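You operate a simulated robot arm through the tools that you are given. There is no shell and no other tool.

The job below is to be done with a simulated robot arm. You get a single attempt, and the scene is never put back.

JOB
Set the ledge air to 5 bar and open the ARM E valve.
Fine: shut the vent valve, then open the yellow lever; leave the other brass valves.

It is judged by the outcome, as a careful person would: the job done as asked, and still so three seconds after it is handed in. It fails if anything else is knocked over, pushed out of place, dropped, spilled or broken.

ROBOT AND FRAMES
A 7-joint arm with a three-finger gripper, fixed in place. Base frame: the origin is at the foot of the arm, x ahead of it, y to its left, z up. Units: mm, degrees, N and s.
With the tool pointing down near the work surface it reaches from about 480 to 940 mm from the base axis. Its first joint turns from -166.0 to 166.0 degrees. Payload 2.69 kg.
Tool frame: the origin (TCP) lies between the finger pads and is the grasp point; the fingertips stand 29 mm ahead of it; z points along the fingers, y is the line along which they close. The gripper opens to 120 mm. The gripper's body begins 78 mm behind the TCP.
Orientation is that of the tool frame in the base frame, as [roll, pitch, yaw] about the fixed x, y, z axes, in that order (R = Rz(yaw) Ry(pitch) Rx(roll)). With the fingers straight down and closing along the base's y, the tool's x points along the base's -x, its y along +y and its z along -z.

CONTROLS
- The arm moves only by the tool play_rows. Its argument "targets" is a list of rows, each a list of 3 entries, a list of its own where there are three numbers: the finger opening in mm, from 0 to 120, then the shift along the base's x, y, z in mm, then the turn, a rotation vector about the base's x, y, z in degrees. In form: [[claw, [tx, ty, tz], [wx, wy, wz]], ...]. A call has 1 to 20 rows; each row shifts and turns the commanded pose from where the row before left it. Each row takes 0.2 s and may step no farther than 50 mm and 8.6 degrees from the row before; otherwise, or with a gripper value out of range, the whole call is refused. Where a pose cannot be reached the arm comes as near as it can. A force on the tool above 40 N (or 10 N above the force at the start of the call, whichever is more), or a blocked arm, ends the call early, and 0.2 s more pass. The fingers move at their own pace and stop on an object; they squeeze with about 21 N. The grip force told is the motor's: it shows also when the fingers shut on nothing. Time passes only in rows, and 0.2 s behind the last, so rows that do not move let the fingers close. The reply holds the time, the measured pose of the TCP, the force on the tool along the base axes, the opening and the grip force, in the units named above and with some noise, with the torque about the TCP (base axes, N m) and any sound that the robot's microphone picked up, and new pictures: "pictures" is both (left out), scene, wrist or none.
- Cameras (640 x 400 px; columns grow to the right, rows downward): "scene" is fixed at [61.7, -633.6, 1241.5]; the picture's right is [0.58, -0.82, 0.00], its down [-0.61, -0.43, -0.67] and it looks along [0.54, 0.39, -0.75] (base axes); focal length 367 px, centre (320, 200). "wrist" rides on the gripper at [63, 0, -104] in the tool frame; the picture's right is [0.00, 1.00, 0.00], its down [-0.83, 0.00, -0.56] and it looks along [-0.56, 0.00, 0.83] (tool axes); focal length 275 px, centre (320, 200).
- slide_trunk(by): slides the trunk up (or, below 0, down) by that many mm; the arm rides with it, the base frame stays. It gives what a move gives, with no picture.
- measure_at(camera, pixels): for up to 12 pixels [column, row] of the newest picture of that camera ("zoom" is the newest enlarged one), the place [x, y, z] in the base frame of the surface seen there, good to about 2 mm, but the place of the scene camera against the robot may be out by one fixed shift of up to 25 mm in any direction. It takes no simulated time.
- enlarge(camera, box): a new picture of the part [left, top, right, bottom] of that camera's present view, enlarged. It takes no simulated time.
- finish_job(): hands the job in; it is judged then, once.

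Open the gripper and draw the arm clear of the work before you hand the job in, unless the task says otherwise.

The tools are called as name(argument=value, ...) on one line, values as JSON. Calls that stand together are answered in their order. play_rows: Moves the arm, as the interface text tells. Its arguments: {"type":"object","properties":{"targets":{"type":"array"},"pictures":{"type":"string","enum":["both","scene","wrist","none"]}},"required":["targets"]} The other tools are called the same way: slide_trunk (by) slides the trunk up or down; measure_at (camera, pixels) gives the place of the surface under pixels of a picture; enlarge (camera, box) takes an enlarged picture of a part of a camera's view; finish_job () hands the job in.

At the start:

```text
t: 0.0
eef_pos: [307.3, -390.5, 960.5]
tool_rot: [-180.0, 0.0, -179.9]
wrist_force: [0.5, -0.5, 0.4]
ft_torque: [0.0, 0.01, -0.01]
gripper_width: 120.1
finger_force: 0.0
trunk travel left (down, up): [-525.0, 88.0]
```

scene: 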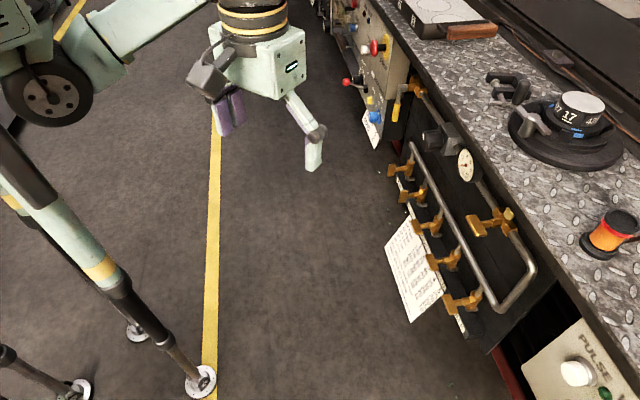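
wrist: 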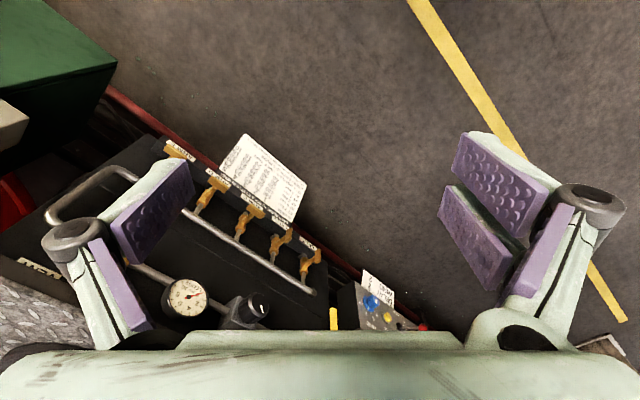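

The scene picture shows a manifold with several brass valves, a gauge at about (466,165), a regulator knob near (435,140) and labels/cards. I enlarge the panel area in both cameras to read the labels.

enlarge(camera="scene", box=[370, 60, 550, 180])

enlarge(camera="scene", box=[370, 150, 560, 350])

enlarge(camera="wrist", box=[150, 120, 440, 330])

enlarge(camera="wrist", box=[10, 130, 200, 330])

enlarge(camera="scene", box=[310, 0, 450, 150])

```text
3.33 times, centred on (460, 120) of scene
```

zoom: 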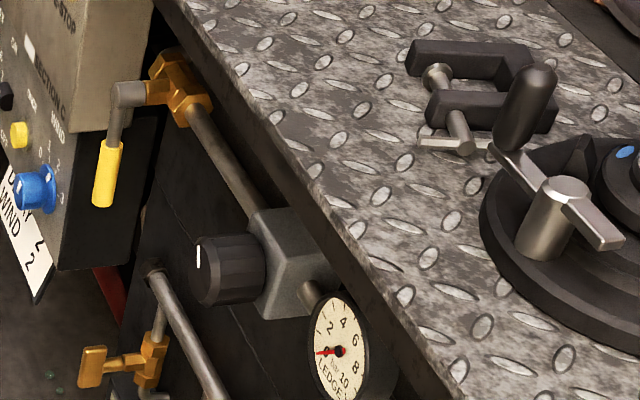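

```text
2.00 times, centred on (465, 250) of scene
```

zoom: 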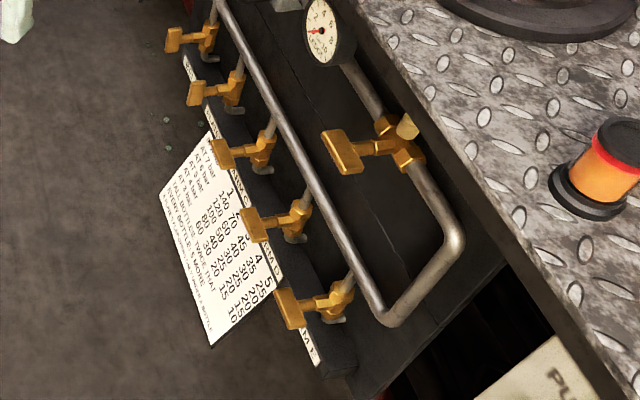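

```text
1.90 times, centred on (295, 225) of wrist
```

zoom: 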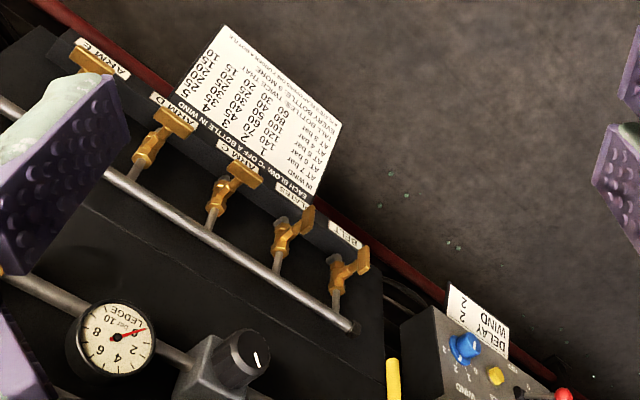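

```text
2.00 times, centred on (105, 230) of wrist
```

zoom: 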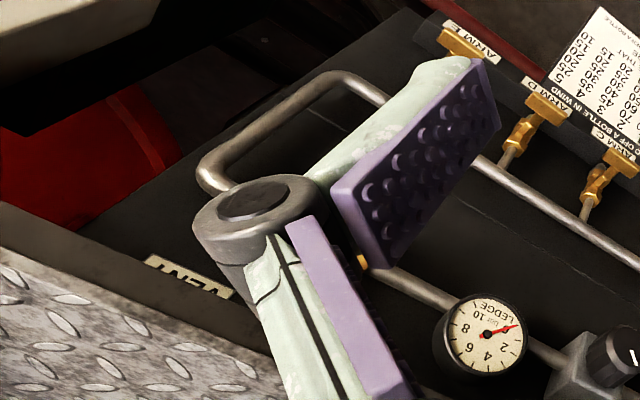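

```text
2.67 times, centred on (380, 75) of scene
```

zoom: 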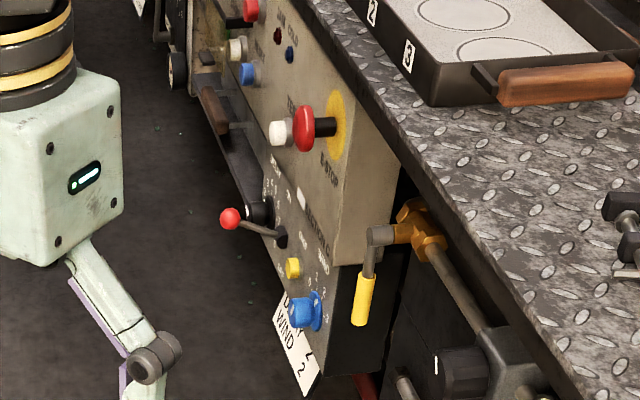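

I measure points on the valves, regulator, gauge and lever, using both cameras so I can work out the scene camera shift.

measure_at(camera="scene", pixels=[[397, 108], [404, 86], [415, 87], [432, 139], [466, 165], [475, 225], [490, 222], [508, 213], [450, 304], [470, 300], [394, 172], [420, 93]])

measure_at(camera="wrist", pixels=[[187, 296], [258, 306], [334, 319], [180, 151], [313, 257], [304, 268], [283, 238], [256, 213], [218, 185], [372, 304], [388, 318], [270, 180]])

measure_at(camera="scene", pixels=[[422, 290], [440, 192], [500, 300], [520, 240], [385, 140], [376, 118], [410, 65], [600, 240], [560, 130], [450, 60], [480, 330], [500, 360]])

```text
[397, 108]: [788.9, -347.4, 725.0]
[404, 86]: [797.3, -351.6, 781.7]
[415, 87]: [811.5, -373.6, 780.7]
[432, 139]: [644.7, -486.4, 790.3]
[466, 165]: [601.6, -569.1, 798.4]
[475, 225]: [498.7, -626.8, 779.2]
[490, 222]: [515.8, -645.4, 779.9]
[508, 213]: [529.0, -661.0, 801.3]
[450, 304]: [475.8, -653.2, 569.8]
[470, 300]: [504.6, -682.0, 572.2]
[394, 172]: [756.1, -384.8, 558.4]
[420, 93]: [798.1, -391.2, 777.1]
```

```text
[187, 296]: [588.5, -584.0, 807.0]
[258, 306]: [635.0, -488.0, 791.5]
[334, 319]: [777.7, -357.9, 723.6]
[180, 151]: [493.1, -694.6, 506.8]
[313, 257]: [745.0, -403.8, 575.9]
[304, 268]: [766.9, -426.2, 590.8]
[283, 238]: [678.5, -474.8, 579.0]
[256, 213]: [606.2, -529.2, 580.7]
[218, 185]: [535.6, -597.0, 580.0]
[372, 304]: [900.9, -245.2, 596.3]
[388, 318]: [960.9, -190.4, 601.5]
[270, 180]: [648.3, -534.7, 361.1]
```

```text
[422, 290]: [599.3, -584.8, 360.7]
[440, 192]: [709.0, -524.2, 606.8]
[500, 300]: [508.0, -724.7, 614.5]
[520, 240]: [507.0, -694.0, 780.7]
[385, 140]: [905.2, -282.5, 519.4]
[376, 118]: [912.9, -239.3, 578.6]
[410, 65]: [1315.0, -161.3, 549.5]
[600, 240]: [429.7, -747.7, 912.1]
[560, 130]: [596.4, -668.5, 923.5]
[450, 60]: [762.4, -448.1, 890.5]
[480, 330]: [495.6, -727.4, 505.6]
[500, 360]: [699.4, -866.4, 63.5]
```

The panel is a vertical face with normal toward the robot (about [-0.68, 0.73]). I zoom tighter on each valve to see handle orientations before moving.

enlarge(camera="scene", box=[455, 195, 535, 245])

enlarge(camera="scene", box=[420, 240, 500, 340])

enlarge(camera="scene", box=[380, 60, 440, 130])

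enlarge(camera="scene", box=[410, 115, 490, 185])

enlarge(camera="wrist", box=[215, 90, 315, 230])

enlarge(camera="wrist", box=[150, 130, 340, 290])

```text
8.00 times, centred on (495, 220) of scene
```

zoom: 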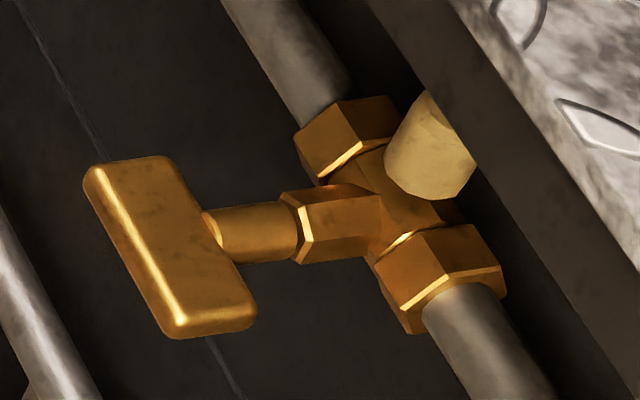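

```text
4.00 times, centred on (460, 290) of scene
```

zoom: 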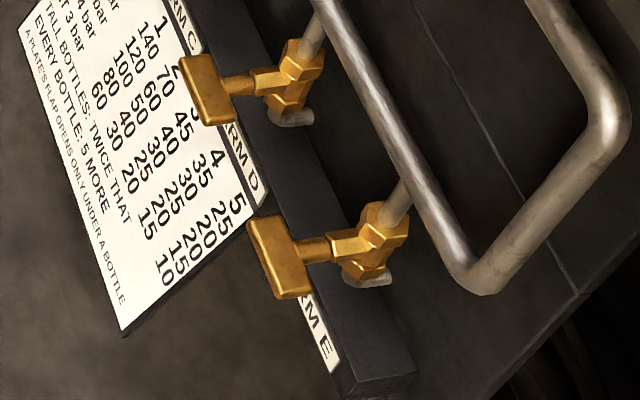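

```text
5.71 times, centred on (410, 95) of scene
```

zoom: 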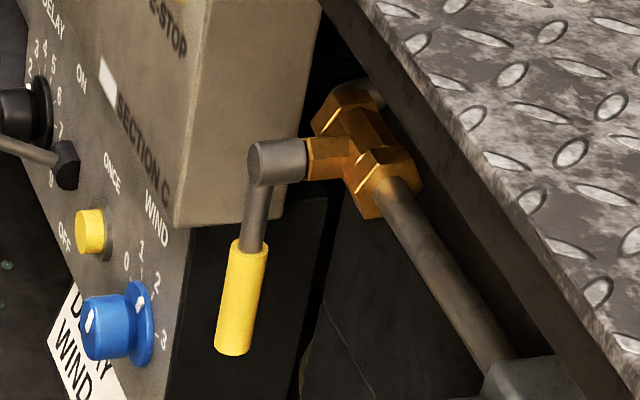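

```text
5.71 times, centred on (450, 150) of scene
```

zoom: 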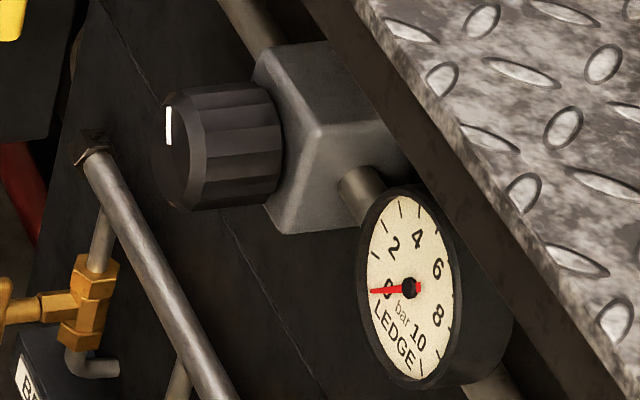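

```text
2.86 times, centred on (265, 160) of wrist
```

zoom: 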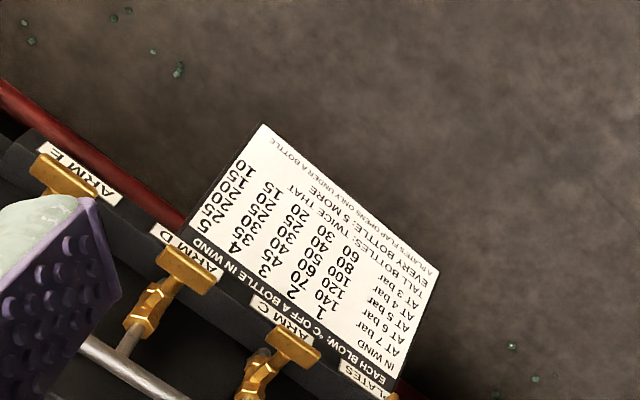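

```text
2.50 times, centred on (245, 210) of wrist
```

zoom: 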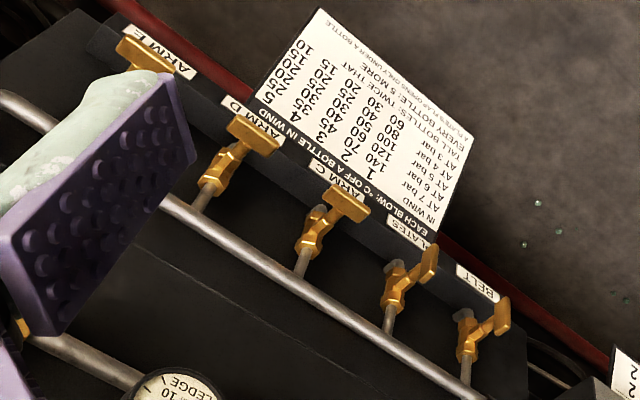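

ARM C/D/E handles lie across their drop pipes (shut), PLATES/BELT along theirs (open); the vent handle lies along the pipe, the yellow lever hangs down across its pipe, and the gauge reads 0. I check the geometry of the robot itself and surroundings for clearance.

measure_at(camera="scene", pixels=[[45, 95], [90, 50], [200, 380], [60, 220], [130, 300], [180, 20], [250, 70], [255, 20], [310, 150], [230, 110], [20, 40], [140, 330]])

measure_at(camera="scene", pixels=[[400, 30], [380, 55], [350, 82], [362, 85], [392, 60], [445, 108], [520, 185], [575, 270], [440, 250], [433, 264], [427, 227], [438, 261]])

```text
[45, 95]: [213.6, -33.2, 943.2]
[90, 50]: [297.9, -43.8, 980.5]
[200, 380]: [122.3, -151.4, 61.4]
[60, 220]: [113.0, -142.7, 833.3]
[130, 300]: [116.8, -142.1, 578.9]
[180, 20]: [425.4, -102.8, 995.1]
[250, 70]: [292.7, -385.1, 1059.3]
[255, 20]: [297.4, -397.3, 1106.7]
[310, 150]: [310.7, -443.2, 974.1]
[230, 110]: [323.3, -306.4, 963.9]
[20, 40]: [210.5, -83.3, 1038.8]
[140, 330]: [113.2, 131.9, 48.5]
```

```text
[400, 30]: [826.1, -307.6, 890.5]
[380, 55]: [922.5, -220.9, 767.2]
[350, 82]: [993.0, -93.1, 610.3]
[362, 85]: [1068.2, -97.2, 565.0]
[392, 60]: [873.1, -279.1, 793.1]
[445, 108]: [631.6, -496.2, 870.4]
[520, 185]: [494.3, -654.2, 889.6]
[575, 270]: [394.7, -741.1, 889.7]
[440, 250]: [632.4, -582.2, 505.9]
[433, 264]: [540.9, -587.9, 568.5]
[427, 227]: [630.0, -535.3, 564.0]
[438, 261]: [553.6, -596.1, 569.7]
```

The panel direction is about 45° (outward normal [-0.707, 0.707]), handles lie in a plane ~800 mm from the base axis and the ledge edge overhangs at about the same plane. I slide the trunk down 200 mm, then yaw the tool by -45° while moving a bit toward the panel in free space.

slide_trunk(by=-150)

play_rows(targets=[[70, [15, -15, 0], [0, 0, -7.5]], [70, [15, -15, 0], [0, 0, -7.5]], [70, [15, -15, 0], [0, 0, -7.5]], [70, [15, -15, 0], [0, 0, -7.5]], [70, [15, -15, 0], [0, 0, -7.5]], [70, [15, -15, 0], [0, 0, -7.5]]], pictures="both")

```text
t: 1.8
eef_pos: [308.0, -391.2, 812.4]
tool_rot: [180.0, 0.0, 180.0]
wrist_force: [0.2, -0.1, -0.3]
ft_torque: [0.01, -0.01, 0.02]
gripper_width: 120.1
finger_force: 0.0
trunk travel left (down, up): [-375.0, 238.0]
```

```text
t: 3.1
eef_pos: [396.7, -481.8, 811.5]
tool_rot: [-179.9, 0.0, 135.0]
wrist_force: [0.8, -0.1, 0.0]
ft_torque: [-0.01, 0.02, 0.0]
gripper_width: 70.1
finger_force: 0.1
trunk travel left (down, up): [-375.0, 238.0]
```

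scene: 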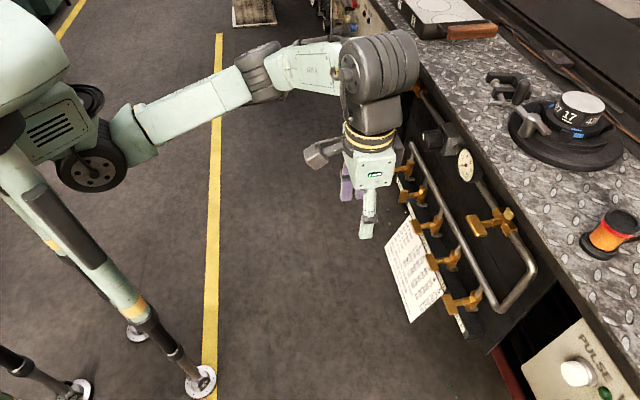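
wrist: 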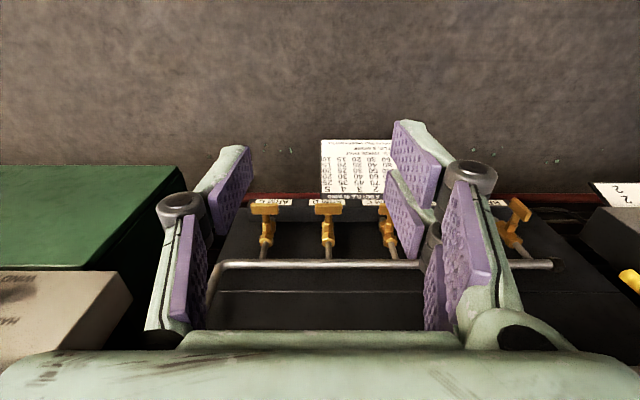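

The wrist picture shows the panel now square (manifold pipe horizontal at row ~264). I tilt the tool upward about the panel direction toward horizontal, 45° first.

play_rows(targets=[[70, [0, 0, 0], [-5.303, -5.303, 0]], [70, [0, 0, 0], [-5.303, -5.303, 0]], [70, [0, 0, 0], [-5.303, -5.303, 0]], [70, [0, 0, 0], [-5.303, -5.303, 0]], [70, [0, 0, 0], [-5.303, -5.303, 0]], [70, [0, 0, 0], [-5.303, -5.303, 0]]], pictures="both")

```text
t: 4.5
eef_pos: [398.2, -480.5, 812.1]
tool_rot: [-179.8, 45.0, 135.2]
wrist_force: [1.0, 0.4, 0.7]
ft_torque: [-0.03, 0.0, 0.0]
gripper_width: 69.9
finger_force: 0.1
trunk travel left (down, up): [-375.0, 238.0]
```

scene: 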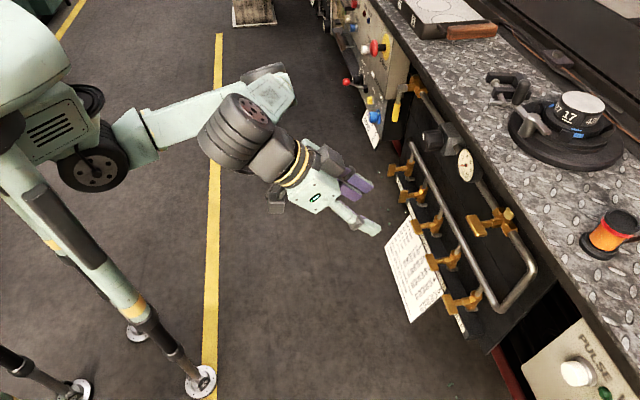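
wrist: 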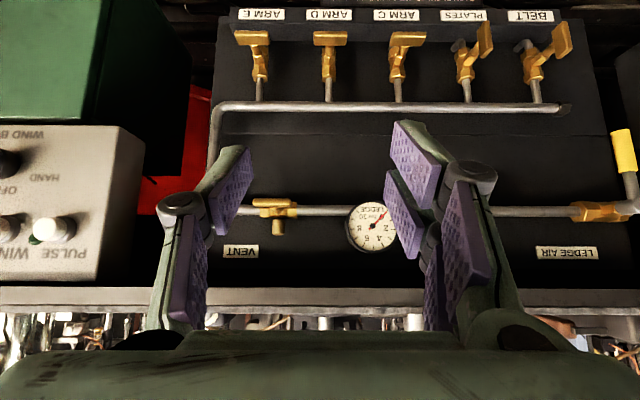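

The tilt works well; the wrist view now shows (upside down) ARM E to BELT handles on row ~50, VENT valve at (275,212), gauge at (370,226) and the yellow lever at (625,150). I enlarge the wrist view and measure.

enlarge(camera="wrist", box=[200, 160, 420, 300])

enlarge(camera="wrist", box=[200, 0, 600, 130])

enlarge(camera="wrist", box=[480, 110, 640, 290])

measure_at(camera="wrist", pixels=[[276, 201], [258, 202], [296, 202], [278, 228], [370, 226], [623, 148], [596, 212], [630, 200], [250, 38], [256, 65], [541, 40], [400, 294]])

measure_at(camera="scene", pixels=[[477, 225], [466, 217], [487, 232], [508, 213], [466, 165], [399, 105], [403, 86], [430, 138], [450, 304], [445, 296], [455, 312], [391, 172]])

```text
2.86 times, centred on (310, 230) of wrist
```

zoom: 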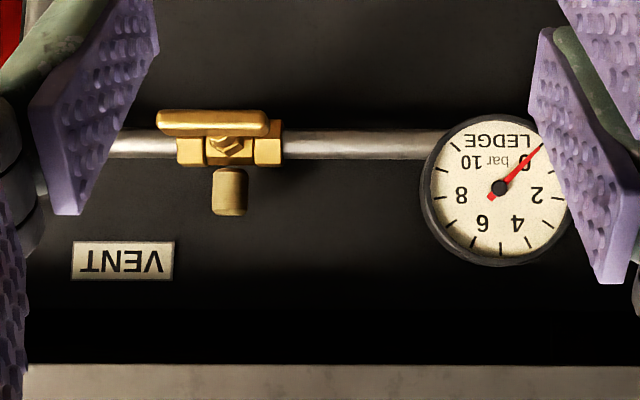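

```text
1.60 times, centred on (400, 65) of wrist
```

zoom: 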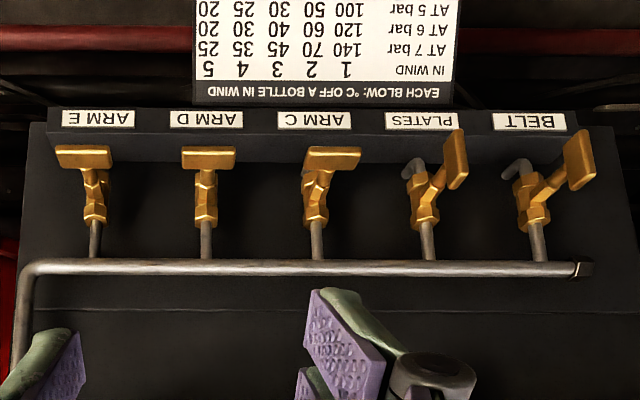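

```text
2.22 times, centred on (560, 200) of wrist
```

zoom: 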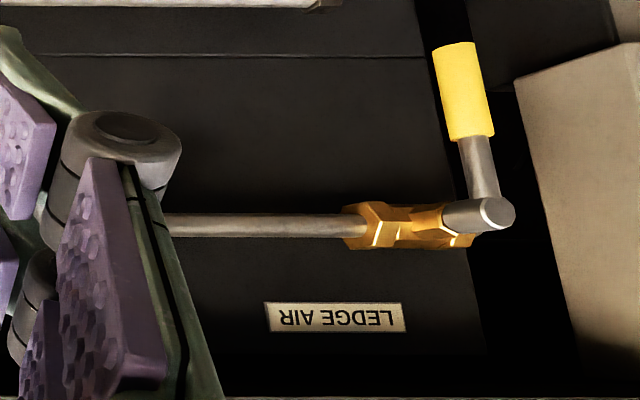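

```text
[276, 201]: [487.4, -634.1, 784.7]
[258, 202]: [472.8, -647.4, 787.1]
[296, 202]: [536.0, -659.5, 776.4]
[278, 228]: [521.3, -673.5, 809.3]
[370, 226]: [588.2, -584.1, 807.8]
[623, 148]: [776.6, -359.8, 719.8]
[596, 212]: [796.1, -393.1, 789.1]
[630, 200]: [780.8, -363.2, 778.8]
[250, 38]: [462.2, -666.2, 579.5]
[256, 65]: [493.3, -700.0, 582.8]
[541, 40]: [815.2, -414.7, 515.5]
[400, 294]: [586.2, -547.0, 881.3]
```

```text
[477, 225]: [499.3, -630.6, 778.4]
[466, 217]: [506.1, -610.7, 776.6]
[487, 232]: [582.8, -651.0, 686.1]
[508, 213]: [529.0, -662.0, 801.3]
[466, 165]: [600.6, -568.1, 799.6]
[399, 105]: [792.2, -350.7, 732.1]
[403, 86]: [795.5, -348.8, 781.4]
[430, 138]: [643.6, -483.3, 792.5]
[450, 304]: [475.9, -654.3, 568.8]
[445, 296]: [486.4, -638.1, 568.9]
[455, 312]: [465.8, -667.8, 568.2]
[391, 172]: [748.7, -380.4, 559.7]
```

Handles are flat blades ~44 mm long whose stems run along the panel normal; vent stem at about t=108 mm (base ≈[484,-637,785]). I tilt the remaining 45° so the tool points horizontally at the panel.

play_rows(targets=[[70, [0, 0, 0], [-5.303, -5.303, 0]], [70, [0, 0, 0], [-5.303, -5.303, 0]], [70, [0, 0, 0], [-5.303, -5.303, 0]], [70, [0, 0, 0], [-5.303, -5.303, 0]], [70, [0, 0, 0], [-5.303, -5.303, 0]], [70, [0, 0, 0], [-5.303, -5.303, 0]]], pictures="both")

```text
t: 6.0
eef_pos: [398.0, -481.5, 812.3]
tool_rot: [7.3, 89.9, -37.7]
wrist_force: [0.9, -0.4, -0.9]
ft_torque: [0.04, 0.05, -0.01]
gripper_width: 69.8
finger_force: 0.0
trunk travel left (down, up): [-375.0, 238.0]
```

scene: 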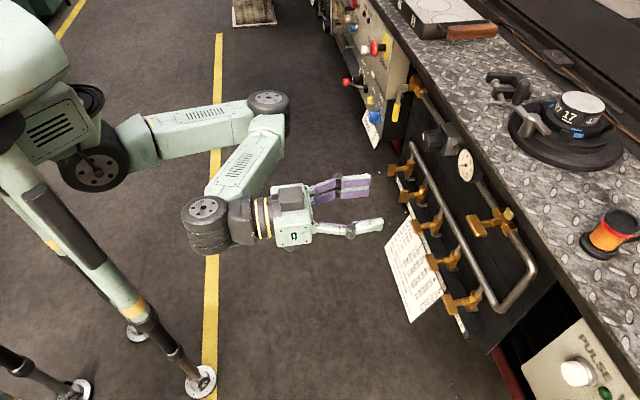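
wrist: 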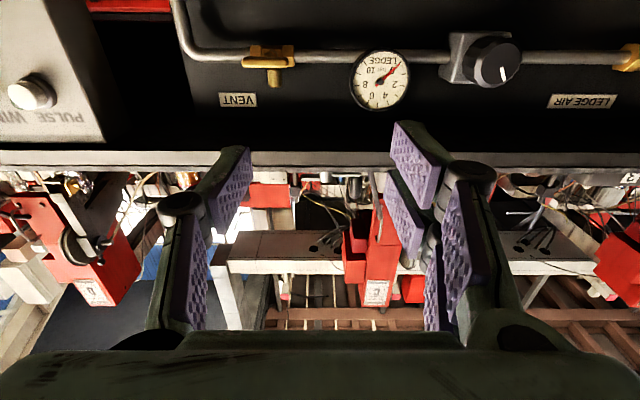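

The tool is now horizontal; the wrist view (upside down) shows vent handle at (268,55), gauge (380,80), regulator knob (492,60), yellow valve at right. I measure these and the ledge's lower edge with the wrist camera.

measure_at(camera="wrist", pixels=[[248, 48], [268, 48], [290, 48], [273, 78], [380, 82], [492, 60], [470, 60], [515, 60], [492, 85], [300, 152], [300, 163], [236, 99]])

enlarge(camera="wrist", box=[200, 10, 340, 120])

enlarge(camera="wrist", box=[340, 10, 540, 130])

```text
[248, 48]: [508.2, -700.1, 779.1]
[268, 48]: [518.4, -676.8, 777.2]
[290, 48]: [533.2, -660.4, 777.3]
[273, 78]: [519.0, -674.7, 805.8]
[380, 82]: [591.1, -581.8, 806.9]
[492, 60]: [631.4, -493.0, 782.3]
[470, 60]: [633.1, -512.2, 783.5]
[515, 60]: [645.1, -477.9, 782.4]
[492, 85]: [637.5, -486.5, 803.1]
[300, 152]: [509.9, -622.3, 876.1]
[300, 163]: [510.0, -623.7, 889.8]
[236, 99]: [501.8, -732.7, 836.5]
```

```text
3.64 times, centred on (270, 65) of wrist
```

zoom: 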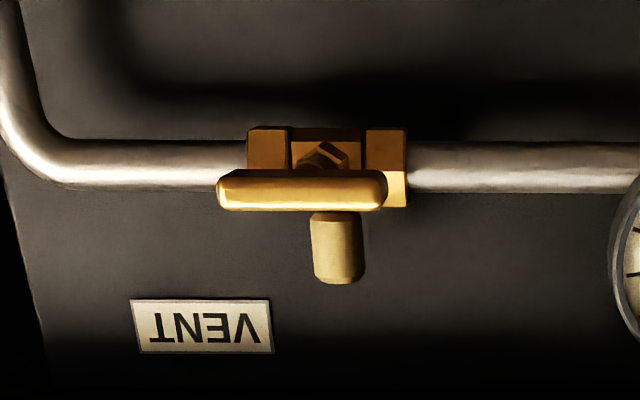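

```text
3.20 times, centred on (440, 70) of wrist
```

zoom: 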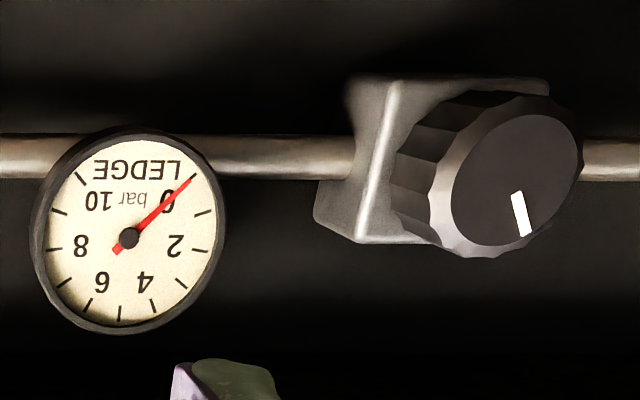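

Vent handle centre is at r≈793, t≈108.7, z≈785 (r = distance along the approach direction), 42 mm long, ~9 mm thick; ledge edge lower rim is at z≈876. I roll the tool -90° about its axis (fingers closing vertically) while moving to a pre-grasp point in front of the vent.

play_rows(targets=[[40, [0.53, -6.92, -2.45], [-5.785, 5.785, 0]], [40, [0.53, -6.92, -2.45], [-5.785, 5.785, 0]], [40, [0.53, -6.92, -2.45], [-5.785, 5.785, 0]], [40, [0.53, -6.92, -2.45], [-5.785, 5.785, 0]], [40, [0.53, -6.92, -2.45], [-5.785, 5.785, 0]], [40, [0.53, -6.92, -2.45], [-5.785, 5.785, 0]], [40, [0.53, -6.92, -2.45], [-5.785, 5.785, 0]], [40, [0.53, -6.92, -2.45], [-5.785, 5.785, 0]], [40, [0.53, -6.92, -2.45], [-5.785, 5.785, 0]], [40, [0.53, -6.92, -2.45], [-5.785, 5.785, 0]], [40, [0.53, -6.92, -2.45], [-5.785, 5.785, 0]]], pictures="both")

```text
t: 8.3
eef_pos: [403.8, -557.1, 783.9]
tool_rot: [-90.0, -0.3, -134.9]
wrist_force: [0.9, 0.3, 0.1]
ft_torque: [-0.03, -0.03, 0.05]
gripper_width: 40.0
finger_force: 0.1
trunk travel left (down, up): [-375.0, 238.0]
```

scene: 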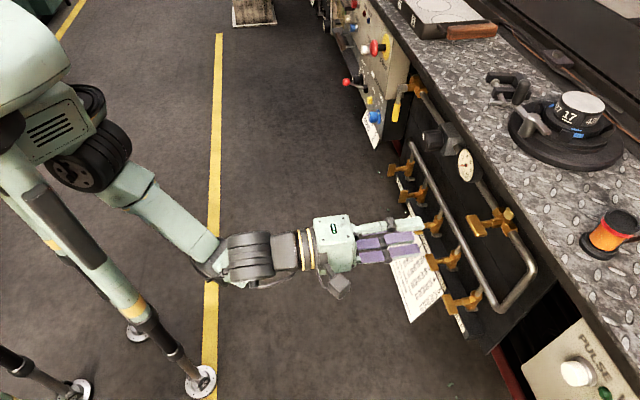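
wrist: 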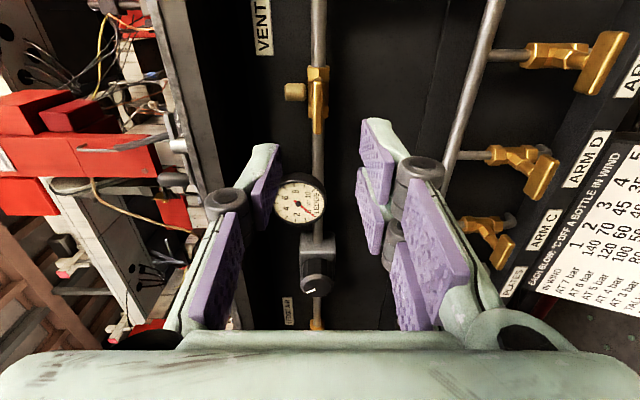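

The tool is rolled; the vent handle is seen edge-on at (318,95), nearly centred on column 320 (between the fingers). I enlarge it and measure to fine-tune the height before approaching.

enlarge(camera="wrist", box=[260, 40, 380, 140])

measure_at(camera="wrist", pixels=[[315, 82], [316, 100], [317, 118], [313, 100], [322, 100], [327, 84], [295, 92], [317, 129], [308, 275], [318, 284], [298, 197]])

```text
4.00 times, centred on (320, 90) of wrist
```

zoom: 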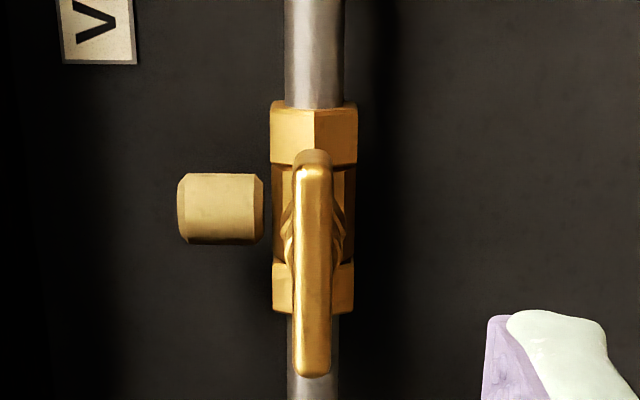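

```text
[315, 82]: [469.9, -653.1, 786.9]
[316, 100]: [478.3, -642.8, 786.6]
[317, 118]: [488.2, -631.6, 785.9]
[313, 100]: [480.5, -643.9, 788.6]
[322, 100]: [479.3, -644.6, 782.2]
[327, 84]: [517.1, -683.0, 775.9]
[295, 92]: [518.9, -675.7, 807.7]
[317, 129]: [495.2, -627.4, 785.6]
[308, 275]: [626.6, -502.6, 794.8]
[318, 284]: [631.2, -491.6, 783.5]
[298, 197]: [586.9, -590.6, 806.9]
```

The handle centre sits ~2 mm above the tool axis at t≈108.5. I approach along the normal to r≈785 with the fingers open 40 mm.

play_rows(targets=[[40, [12.4, -12.4, 0.3], [0, 0, 0]], [40, [12.4, -12.4, 0.3], [0, 0, 0]], [40, [12.4, -12.4, 0.3], [0, 0, 0]], [40, [12.4, -12.4, 0.3], [0, 0, 0]], [40, [12.4, -12.4, 0.3], [0, 0, 0]], [40, [12.4, -12.4, 0.2], [0, 0, 0]]], pictures="both")

```text
t: 9.8
eef_pos: [478.1, -630.0, 784.2]
tool_rot: [-89.9, -0.1, -135.1]
wrist_force: [-0.5, -0.8, 0.3]
ft_torque: [-0.03, 0.01, -0.02]
gripper_width: 39.7
finger_force: 0.0
trunk travel left (down, up): [-375.0, 238.0]
```

scene: 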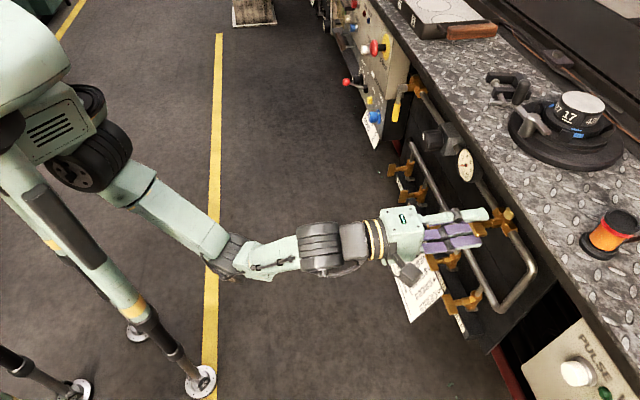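
wrist: 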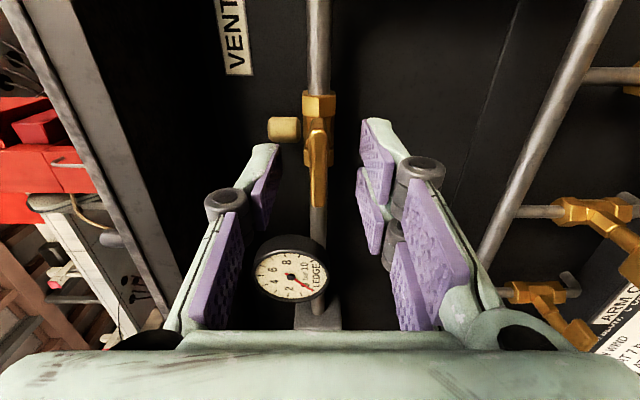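

The handle lies between the open fingers at (318,165). I enlarge to see where the bonnet begins behind it, to choose the final depth.

enlarge(camera="wrist", box=[240, 80, 400, 230])

enlarge(camera="scene", box=[400, 180, 540, 280])

measure_at(camera="wrist", pixels=[[318, 205], [318, 190], [318, 170], [317, 150], [316, 135], [318, 122], [311, 150], [327, 150], [270, 150], [262, 160], [368, 130], [375, 128]])

```text
2.67 times, centred on (320, 155) of wrist
```

zoom: 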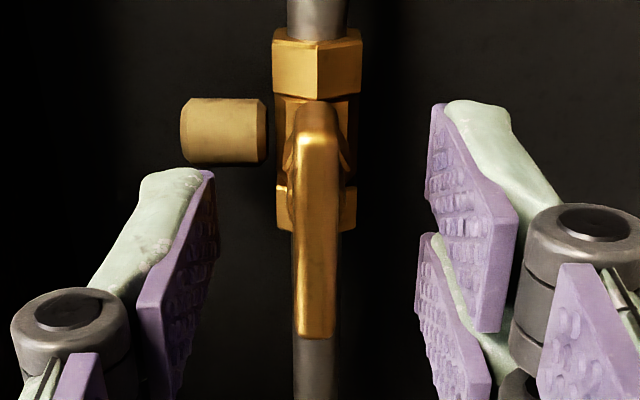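

```text
4.00 times, centred on (470, 230) of scene
```

zoom: 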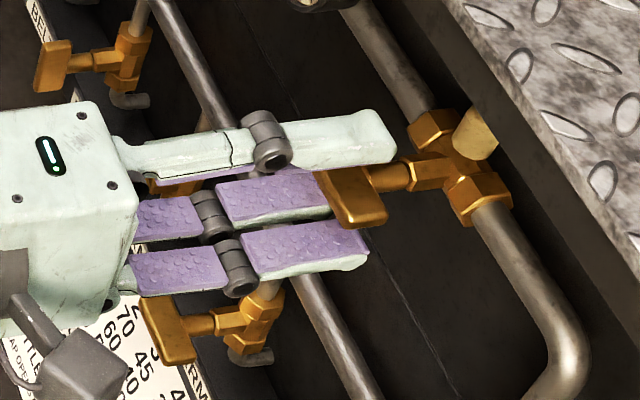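

```text
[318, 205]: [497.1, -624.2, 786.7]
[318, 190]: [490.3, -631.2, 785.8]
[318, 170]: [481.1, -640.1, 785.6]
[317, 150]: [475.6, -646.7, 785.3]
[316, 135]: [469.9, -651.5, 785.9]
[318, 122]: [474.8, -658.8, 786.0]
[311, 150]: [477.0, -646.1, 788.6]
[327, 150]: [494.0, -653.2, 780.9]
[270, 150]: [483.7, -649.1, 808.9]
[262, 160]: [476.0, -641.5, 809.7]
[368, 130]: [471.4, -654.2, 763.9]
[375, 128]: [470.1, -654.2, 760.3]
```

The blade front is at r≈793 with z≈785.7 and t≈108.3. I move in 7.5 mm, fine-tune, and close the fingers on the blade.

play_rows(targets=[[40, [2.2, -3.2, 0.6], [0, 0, 0]], [40, [2.5, -2.7, 0.6], [0, 0, 0]], [24, [0, 0, 0], [0, 0, 0]], [10, [0, 0, 0], [0, 0, 0]], [4, [0, 0, 0], [0, 0, 0]], [4, [0, 0, 0], [0, 0, 0]]], pictures="both")

```text
t: 11.2
eef_pos: [483.2, -636.1, 785.1]
tool_rot: [-90.1, -0.1, -135.1]
wrist_force: [1.4, -1.7, -1.9]
ft_torque: [0.08, -0.05, 0.06]
gripper_width: 7.7
finger_force: 29.3
trunk travel left (down, up): [-375.0, 238.0]
```

scene: 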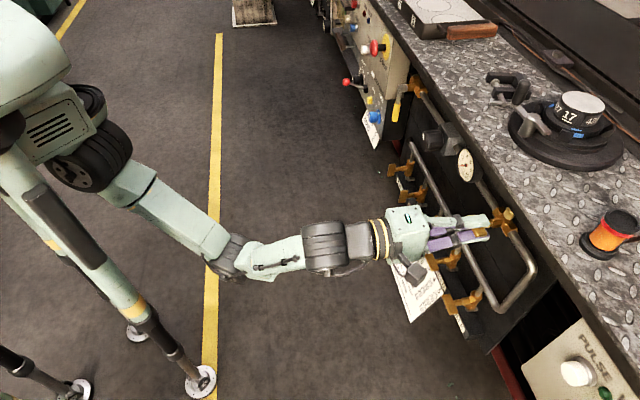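
wrist: 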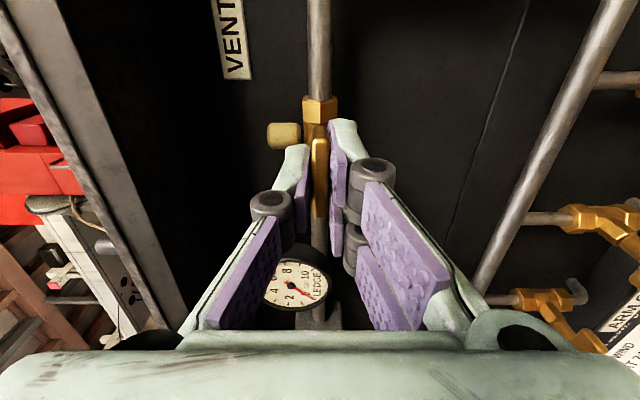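

The fingers hold the blade (opening 7.7 mm, force 29 N). I test-turn clockwise as seen from the robot (+ about the approach axis) by about 16° and read the torque.

play_rows(targets=[[4, [0, 0, 0], [2.83, -2.83, 0]], [4, [0, 0, 0], [2.83, -2.83, 0]], [4, [0, 0, 0], [2.83, -2.83, 0]], [4, [0, 0, 0], [2.83, -2.83, 0]]], pictures="wrist")

```text
t: 12.2
eef_pos: [482.7, -636.1, 785.3]
tool_rot: [-90.1, 15.9, -135.0]
wrist_force: [0.9, 1.5, -4.6]
ft_torque: [0.02, 0.03, 0.22]
gripper_width: 7.7
finger_force: 35.3
trunk travel left (down, up): [-375.0, 238.0]
```

wrist: 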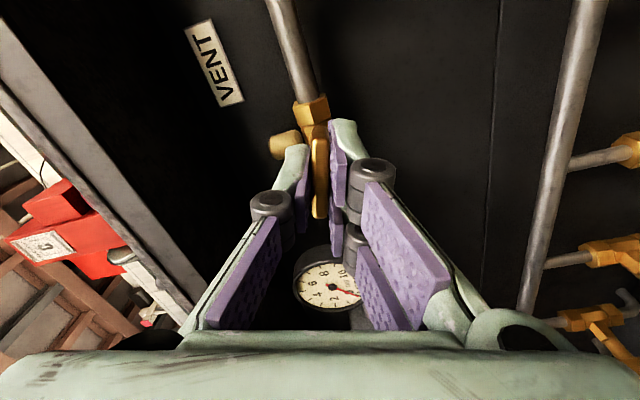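

The blade turned with the tool with little resistance. I continue clockwise to about 86° and check.

play_rows(targets=[[4, [0, 0, 0], [4.95, -4.95, 0]], [4, [0, 0, 0], [4.95, -4.95, 0]], [4, [0, 0, 0], [4.95, -4.95, 0]], [4, [0, 0, 0], [4.95, -4.95, 0]], [4, [0, 0, 0], [4.95, -4.95, 0]], [4, [0, 0, 0], [4.95, -4.95, 0]], [4, [0, 0, 0], [4.95, -4.95, 0]], [4, [0, 0, 0], [4.95, -4.95, 0]], [4, [0, 0, 0], [4.95, -4.95, 0]], [4, [0, 0, 0], [4.95, -4.95, 0]]], pictures="both")

```text
t: 14.3
eef_pos: [481.7, -637.0, 785.4]
tool_rot: [-92.1, 86.0, -137.0]
wrist_force: [-6.6, 12.3, -10.2]
ft_torque: [-0.48, -0.46, 0.13]
gripper_width: 7.7
finger_force: 35.2
trunk travel left (down, up): [-375.0, 238.0]
```

scene: 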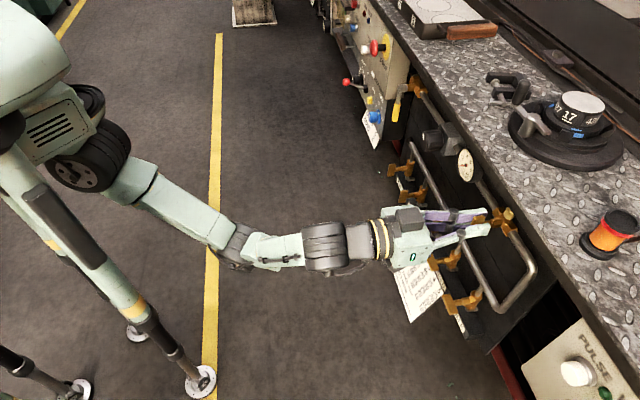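
wrist: 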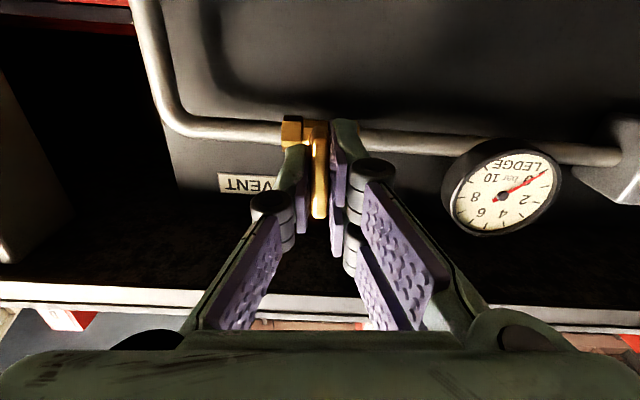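

The blade has turned to 86° with no turning resistance. I add the last degrees up to the stop, watching the torque.

play_rows(targets=[[4, [0, 0, 0], [1.41, -1.41, 0]], [4, [0, 0, 0], [1.41, -1.41, 0]], [4, [0, 0, 0], [1.06, -1.06, 0]]], pictures="wrist")

```text
t: 15.2
eef_pos: [481.9, -637.4, 785.4]
tool_rot: [96.6, 88.6, 51.5]
wrist_force: [-13.6, 19.6, -13.2]
ft_torque: [-0.54, 1.03, 0.11]
gripper_width: 7.9
finger_force: 36.1
trunk travel left (down, up): [-375.0, 238.0]
```

wrist: 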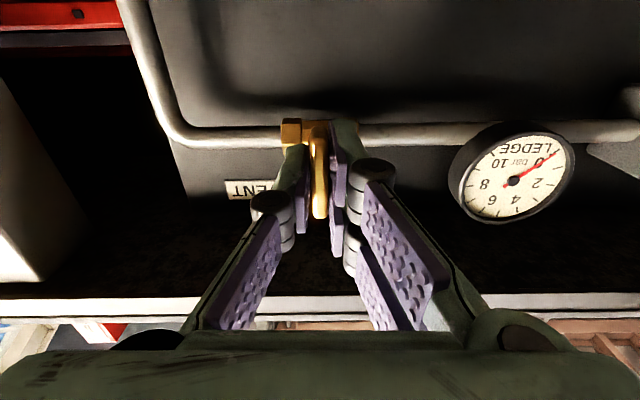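

The torque jumped to about 1.1 N m at ~90°, so the vent handle is at its clockwise stop. I relax the twist, open the fingers and retreat along the normal.

play_rows(targets=[[4, [0, 0, 0], [-1.8, 1.8, 0]], [30, [0, 0, 0], [0, 0, 0]], [40, [0, 0, 0], [0, 0, 0]], [40, [-7, 7, 0], [0, 0, 0]], [40, [-14, 14, 0], [0, 0, 0]], [40, [-20, 20, 0], [0, 0, 0]], [40, [-25, 25, 0], [0, 0, 0]], [40, [-25, 25, 0], [0, 0, 0]]], pictures="both")

```text
t: 16.9
eef_pos: [391.7, -545.0, 788.4]
tool_rot: [-86.8, 88.8, -131.7]
wrist_force: [-0.3, 0.0, 0.1]
ft_torque: [0.02, -0.01, -0.02]
gripper_width: 39.8
finger_force: 0.0
trunk travel left (down, up): [-375.0, 238.0]
```

scene: 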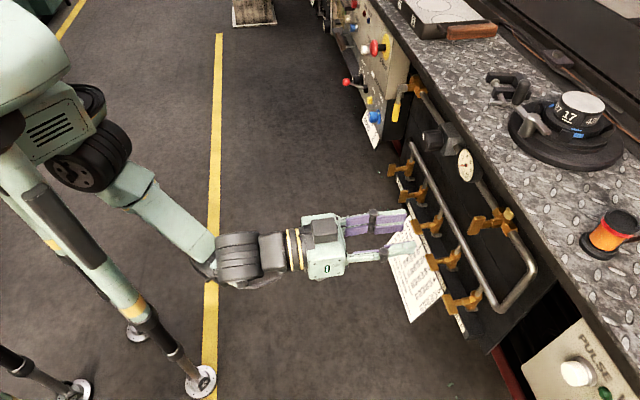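
wrist: 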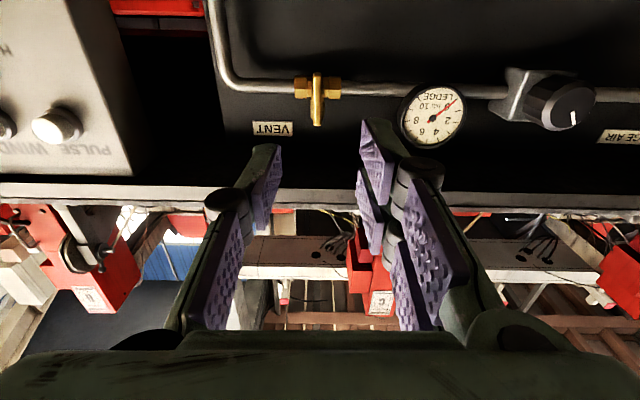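

The vent handle is now vertical (wrist view (317,100)), nothing else moved. Next I move sideways, well in front of the panel, to the yellow lever and look.

play_rows(targets=[[50, [28.3, 28.3, -6], [-0.7, 0.7, 0]], [50, [28.3, 28.3, -6], [0, 0, 0]], [50, [28.3, 28.3, -6], [0, 0, 0]], [50, [28.3, 28.3, -6], [0, 0, 0]], [50, [28.3, 28.3, -6], [0, 0, 0]], [50, [28.3, 28.3, -6], [0, 0, 0]], [50, [28.3, 28.3, -6], [0, 0, 0]], [50, [28.3, 28.3, -6], [0, 0, 0]], [50, [28.3, 28.3, -6], [0, 0, 0]], [50, [28.3, 28.3, -6], [0, 0, 0]]], pictures="both")

```text
t: 17.9
eef_pos: [492.2, -445.0, 848.4]
tool_rot: [-13.2, 80.2, -58.0]
wrist_force: [-1.3, -0.3, 0.7]
ft_torque: [0.04, 0.07, 0.02]
gripper_width: 49.9
finger_force: 0.0
trunk travel left (down, up): [-375.0, 238.0]
stopped in row 4: the arm was blocked; the commanded pose is now the measured one
```

scene: 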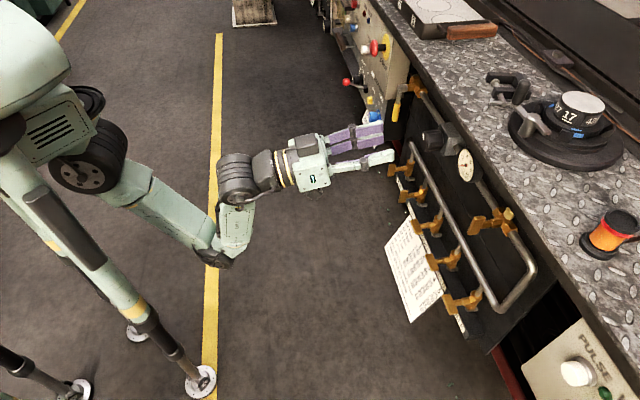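
wrist: 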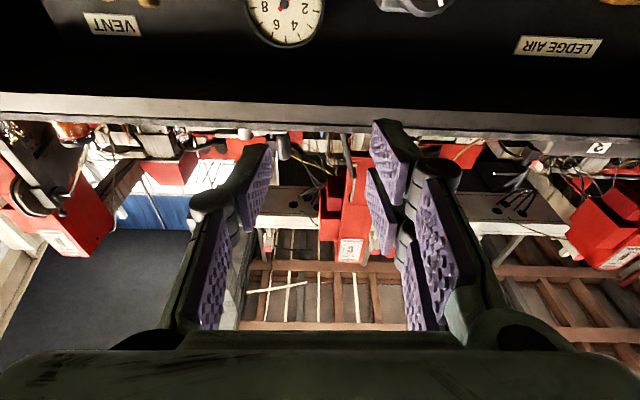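

The arm hit a joint limit crossing sideways (tool tilted up ~10°, z 848); nothing was touched. I check where the elbow is to choose a better route.

measure_at(camera="scene", pixels=[[225, 262], [240, 165], [235, 215], [170, 205], [95, 160], [260, 170], [310, 170], [240, 190]])

```text
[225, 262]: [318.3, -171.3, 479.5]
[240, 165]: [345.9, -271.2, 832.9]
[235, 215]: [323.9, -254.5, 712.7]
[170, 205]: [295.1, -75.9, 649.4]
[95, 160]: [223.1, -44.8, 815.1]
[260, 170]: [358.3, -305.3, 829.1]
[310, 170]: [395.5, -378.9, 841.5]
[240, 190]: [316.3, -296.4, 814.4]
```

The elbow is tightly folded because the tool was too close in. I push outward to r≈730, level the tool again and come down to z≈790.

play_rows(targets=[[50, [12, -12, -5], [1.68, 1.68, 0]], [50, [12, -12, -10], [1.68, 1.68, 0]], [50, [12, -12, -15], [1.68, 1.68, 0]], [50, [12, -12, -15], [1.68, 1.68, 0]], [50, [0, 0, -10], [0, 0, 0]]], pictures="both")

```text
t: 19.1
eef_pos: [542.5, -493.8, 791.2]
tool_rot: [-103.7, 87.6, -148.5]
wrist_force: [-0.2, 0.5, 0.0]
ft_torque: [0.0, -0.01, 0.05]
gripper_width: 49.9
finger_force: 0.0
trunk travel left (down, up): [-375.0, 238.0]
```

scene: 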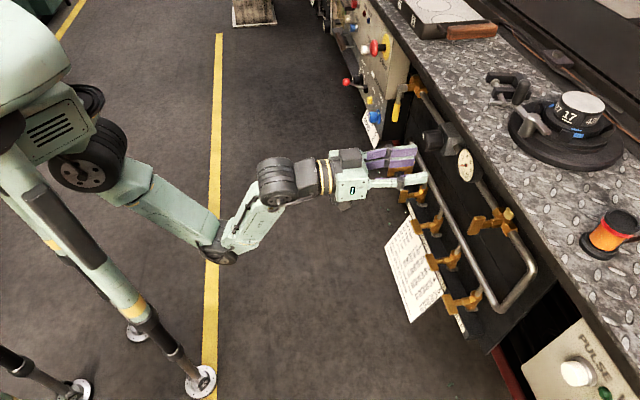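
wrist: 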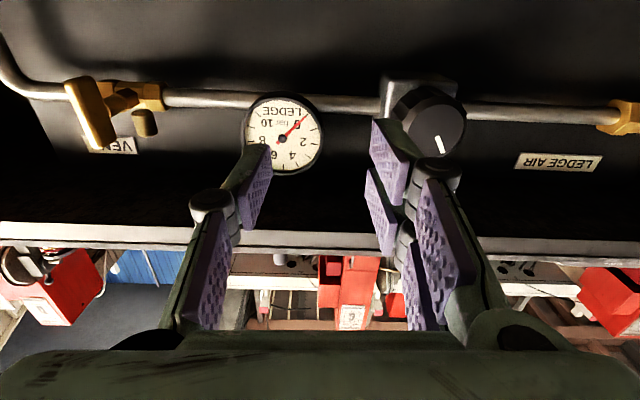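

The pose is level again at r≈733. I continue sideways toward the lever (t≈-294) while going down to z≈730 and correcting 2° of roll.

play_rows(targets=[[50, [26, 26, -8], [0.8, -0.8, 0]], [50, [26, 26, -8], [0.8, -0.8, 0]], [50, [26, 26, -8], [0, 0, 0]], [50, [26, 26, -8], [0, 0, 0]], [50, [26, 26, -8], [0, 0, 0]], [50, [26, 26, -8], [0, 0, 0]], [50, [26, 26, -8], [0, 0, 0]]], pictures="both")

```text
t: 20.7
eef_pos: [725.6, -310.4, 745.1]
tool_rot: [31.9, 89.5, -12.7]
wrist_force: [-0.4, -0.7, -0.6]
ft_torque: [0.0, -0.01, 0.01]
gripper_width: 50.3
finger_force: 0.1
trunk travel left (down, up): [-375.0, 238.0]
```

scene: 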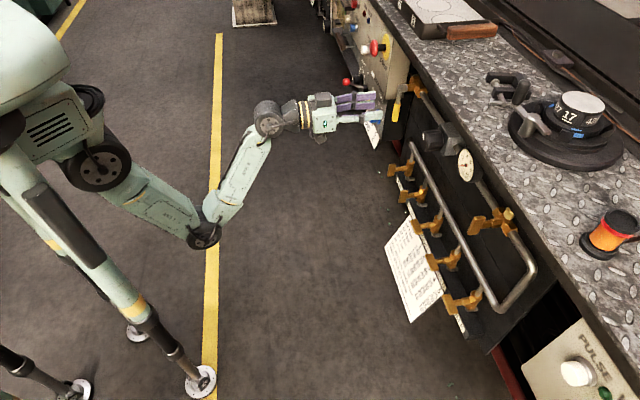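
wrist: 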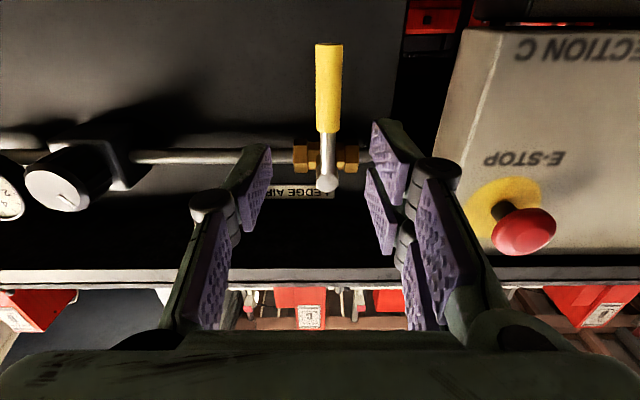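

The lever is straight ahead (yellow sleeve at (328,90), hub at (326,180)); the red E-STOP at (525,230) is to the left of it and must be avoided. I measure all these.

enlarge(camera="wrist", box=[260, 30, 400, 210])

measure_at(camera="wrist", pixels=[[328, 50], [328, 90], [327, 125], [327, 150], [325, 183], [318, 90], [338, 90], [304, 158], [350, 158], [524, 235], [440, 200], [470, 60]])

```text
2.22 times, centred on (330, 120) of wrist
```

zoom: 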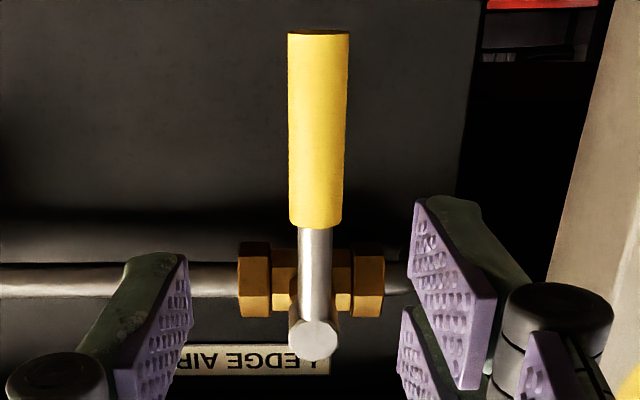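

```text
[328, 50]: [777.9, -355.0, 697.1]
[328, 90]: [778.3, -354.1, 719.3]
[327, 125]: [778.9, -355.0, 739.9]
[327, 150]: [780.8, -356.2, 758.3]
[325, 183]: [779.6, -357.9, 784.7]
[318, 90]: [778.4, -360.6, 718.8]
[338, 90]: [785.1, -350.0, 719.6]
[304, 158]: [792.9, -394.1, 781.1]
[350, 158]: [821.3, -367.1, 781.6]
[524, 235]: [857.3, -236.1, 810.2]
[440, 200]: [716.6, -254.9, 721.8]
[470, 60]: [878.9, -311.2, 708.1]
```

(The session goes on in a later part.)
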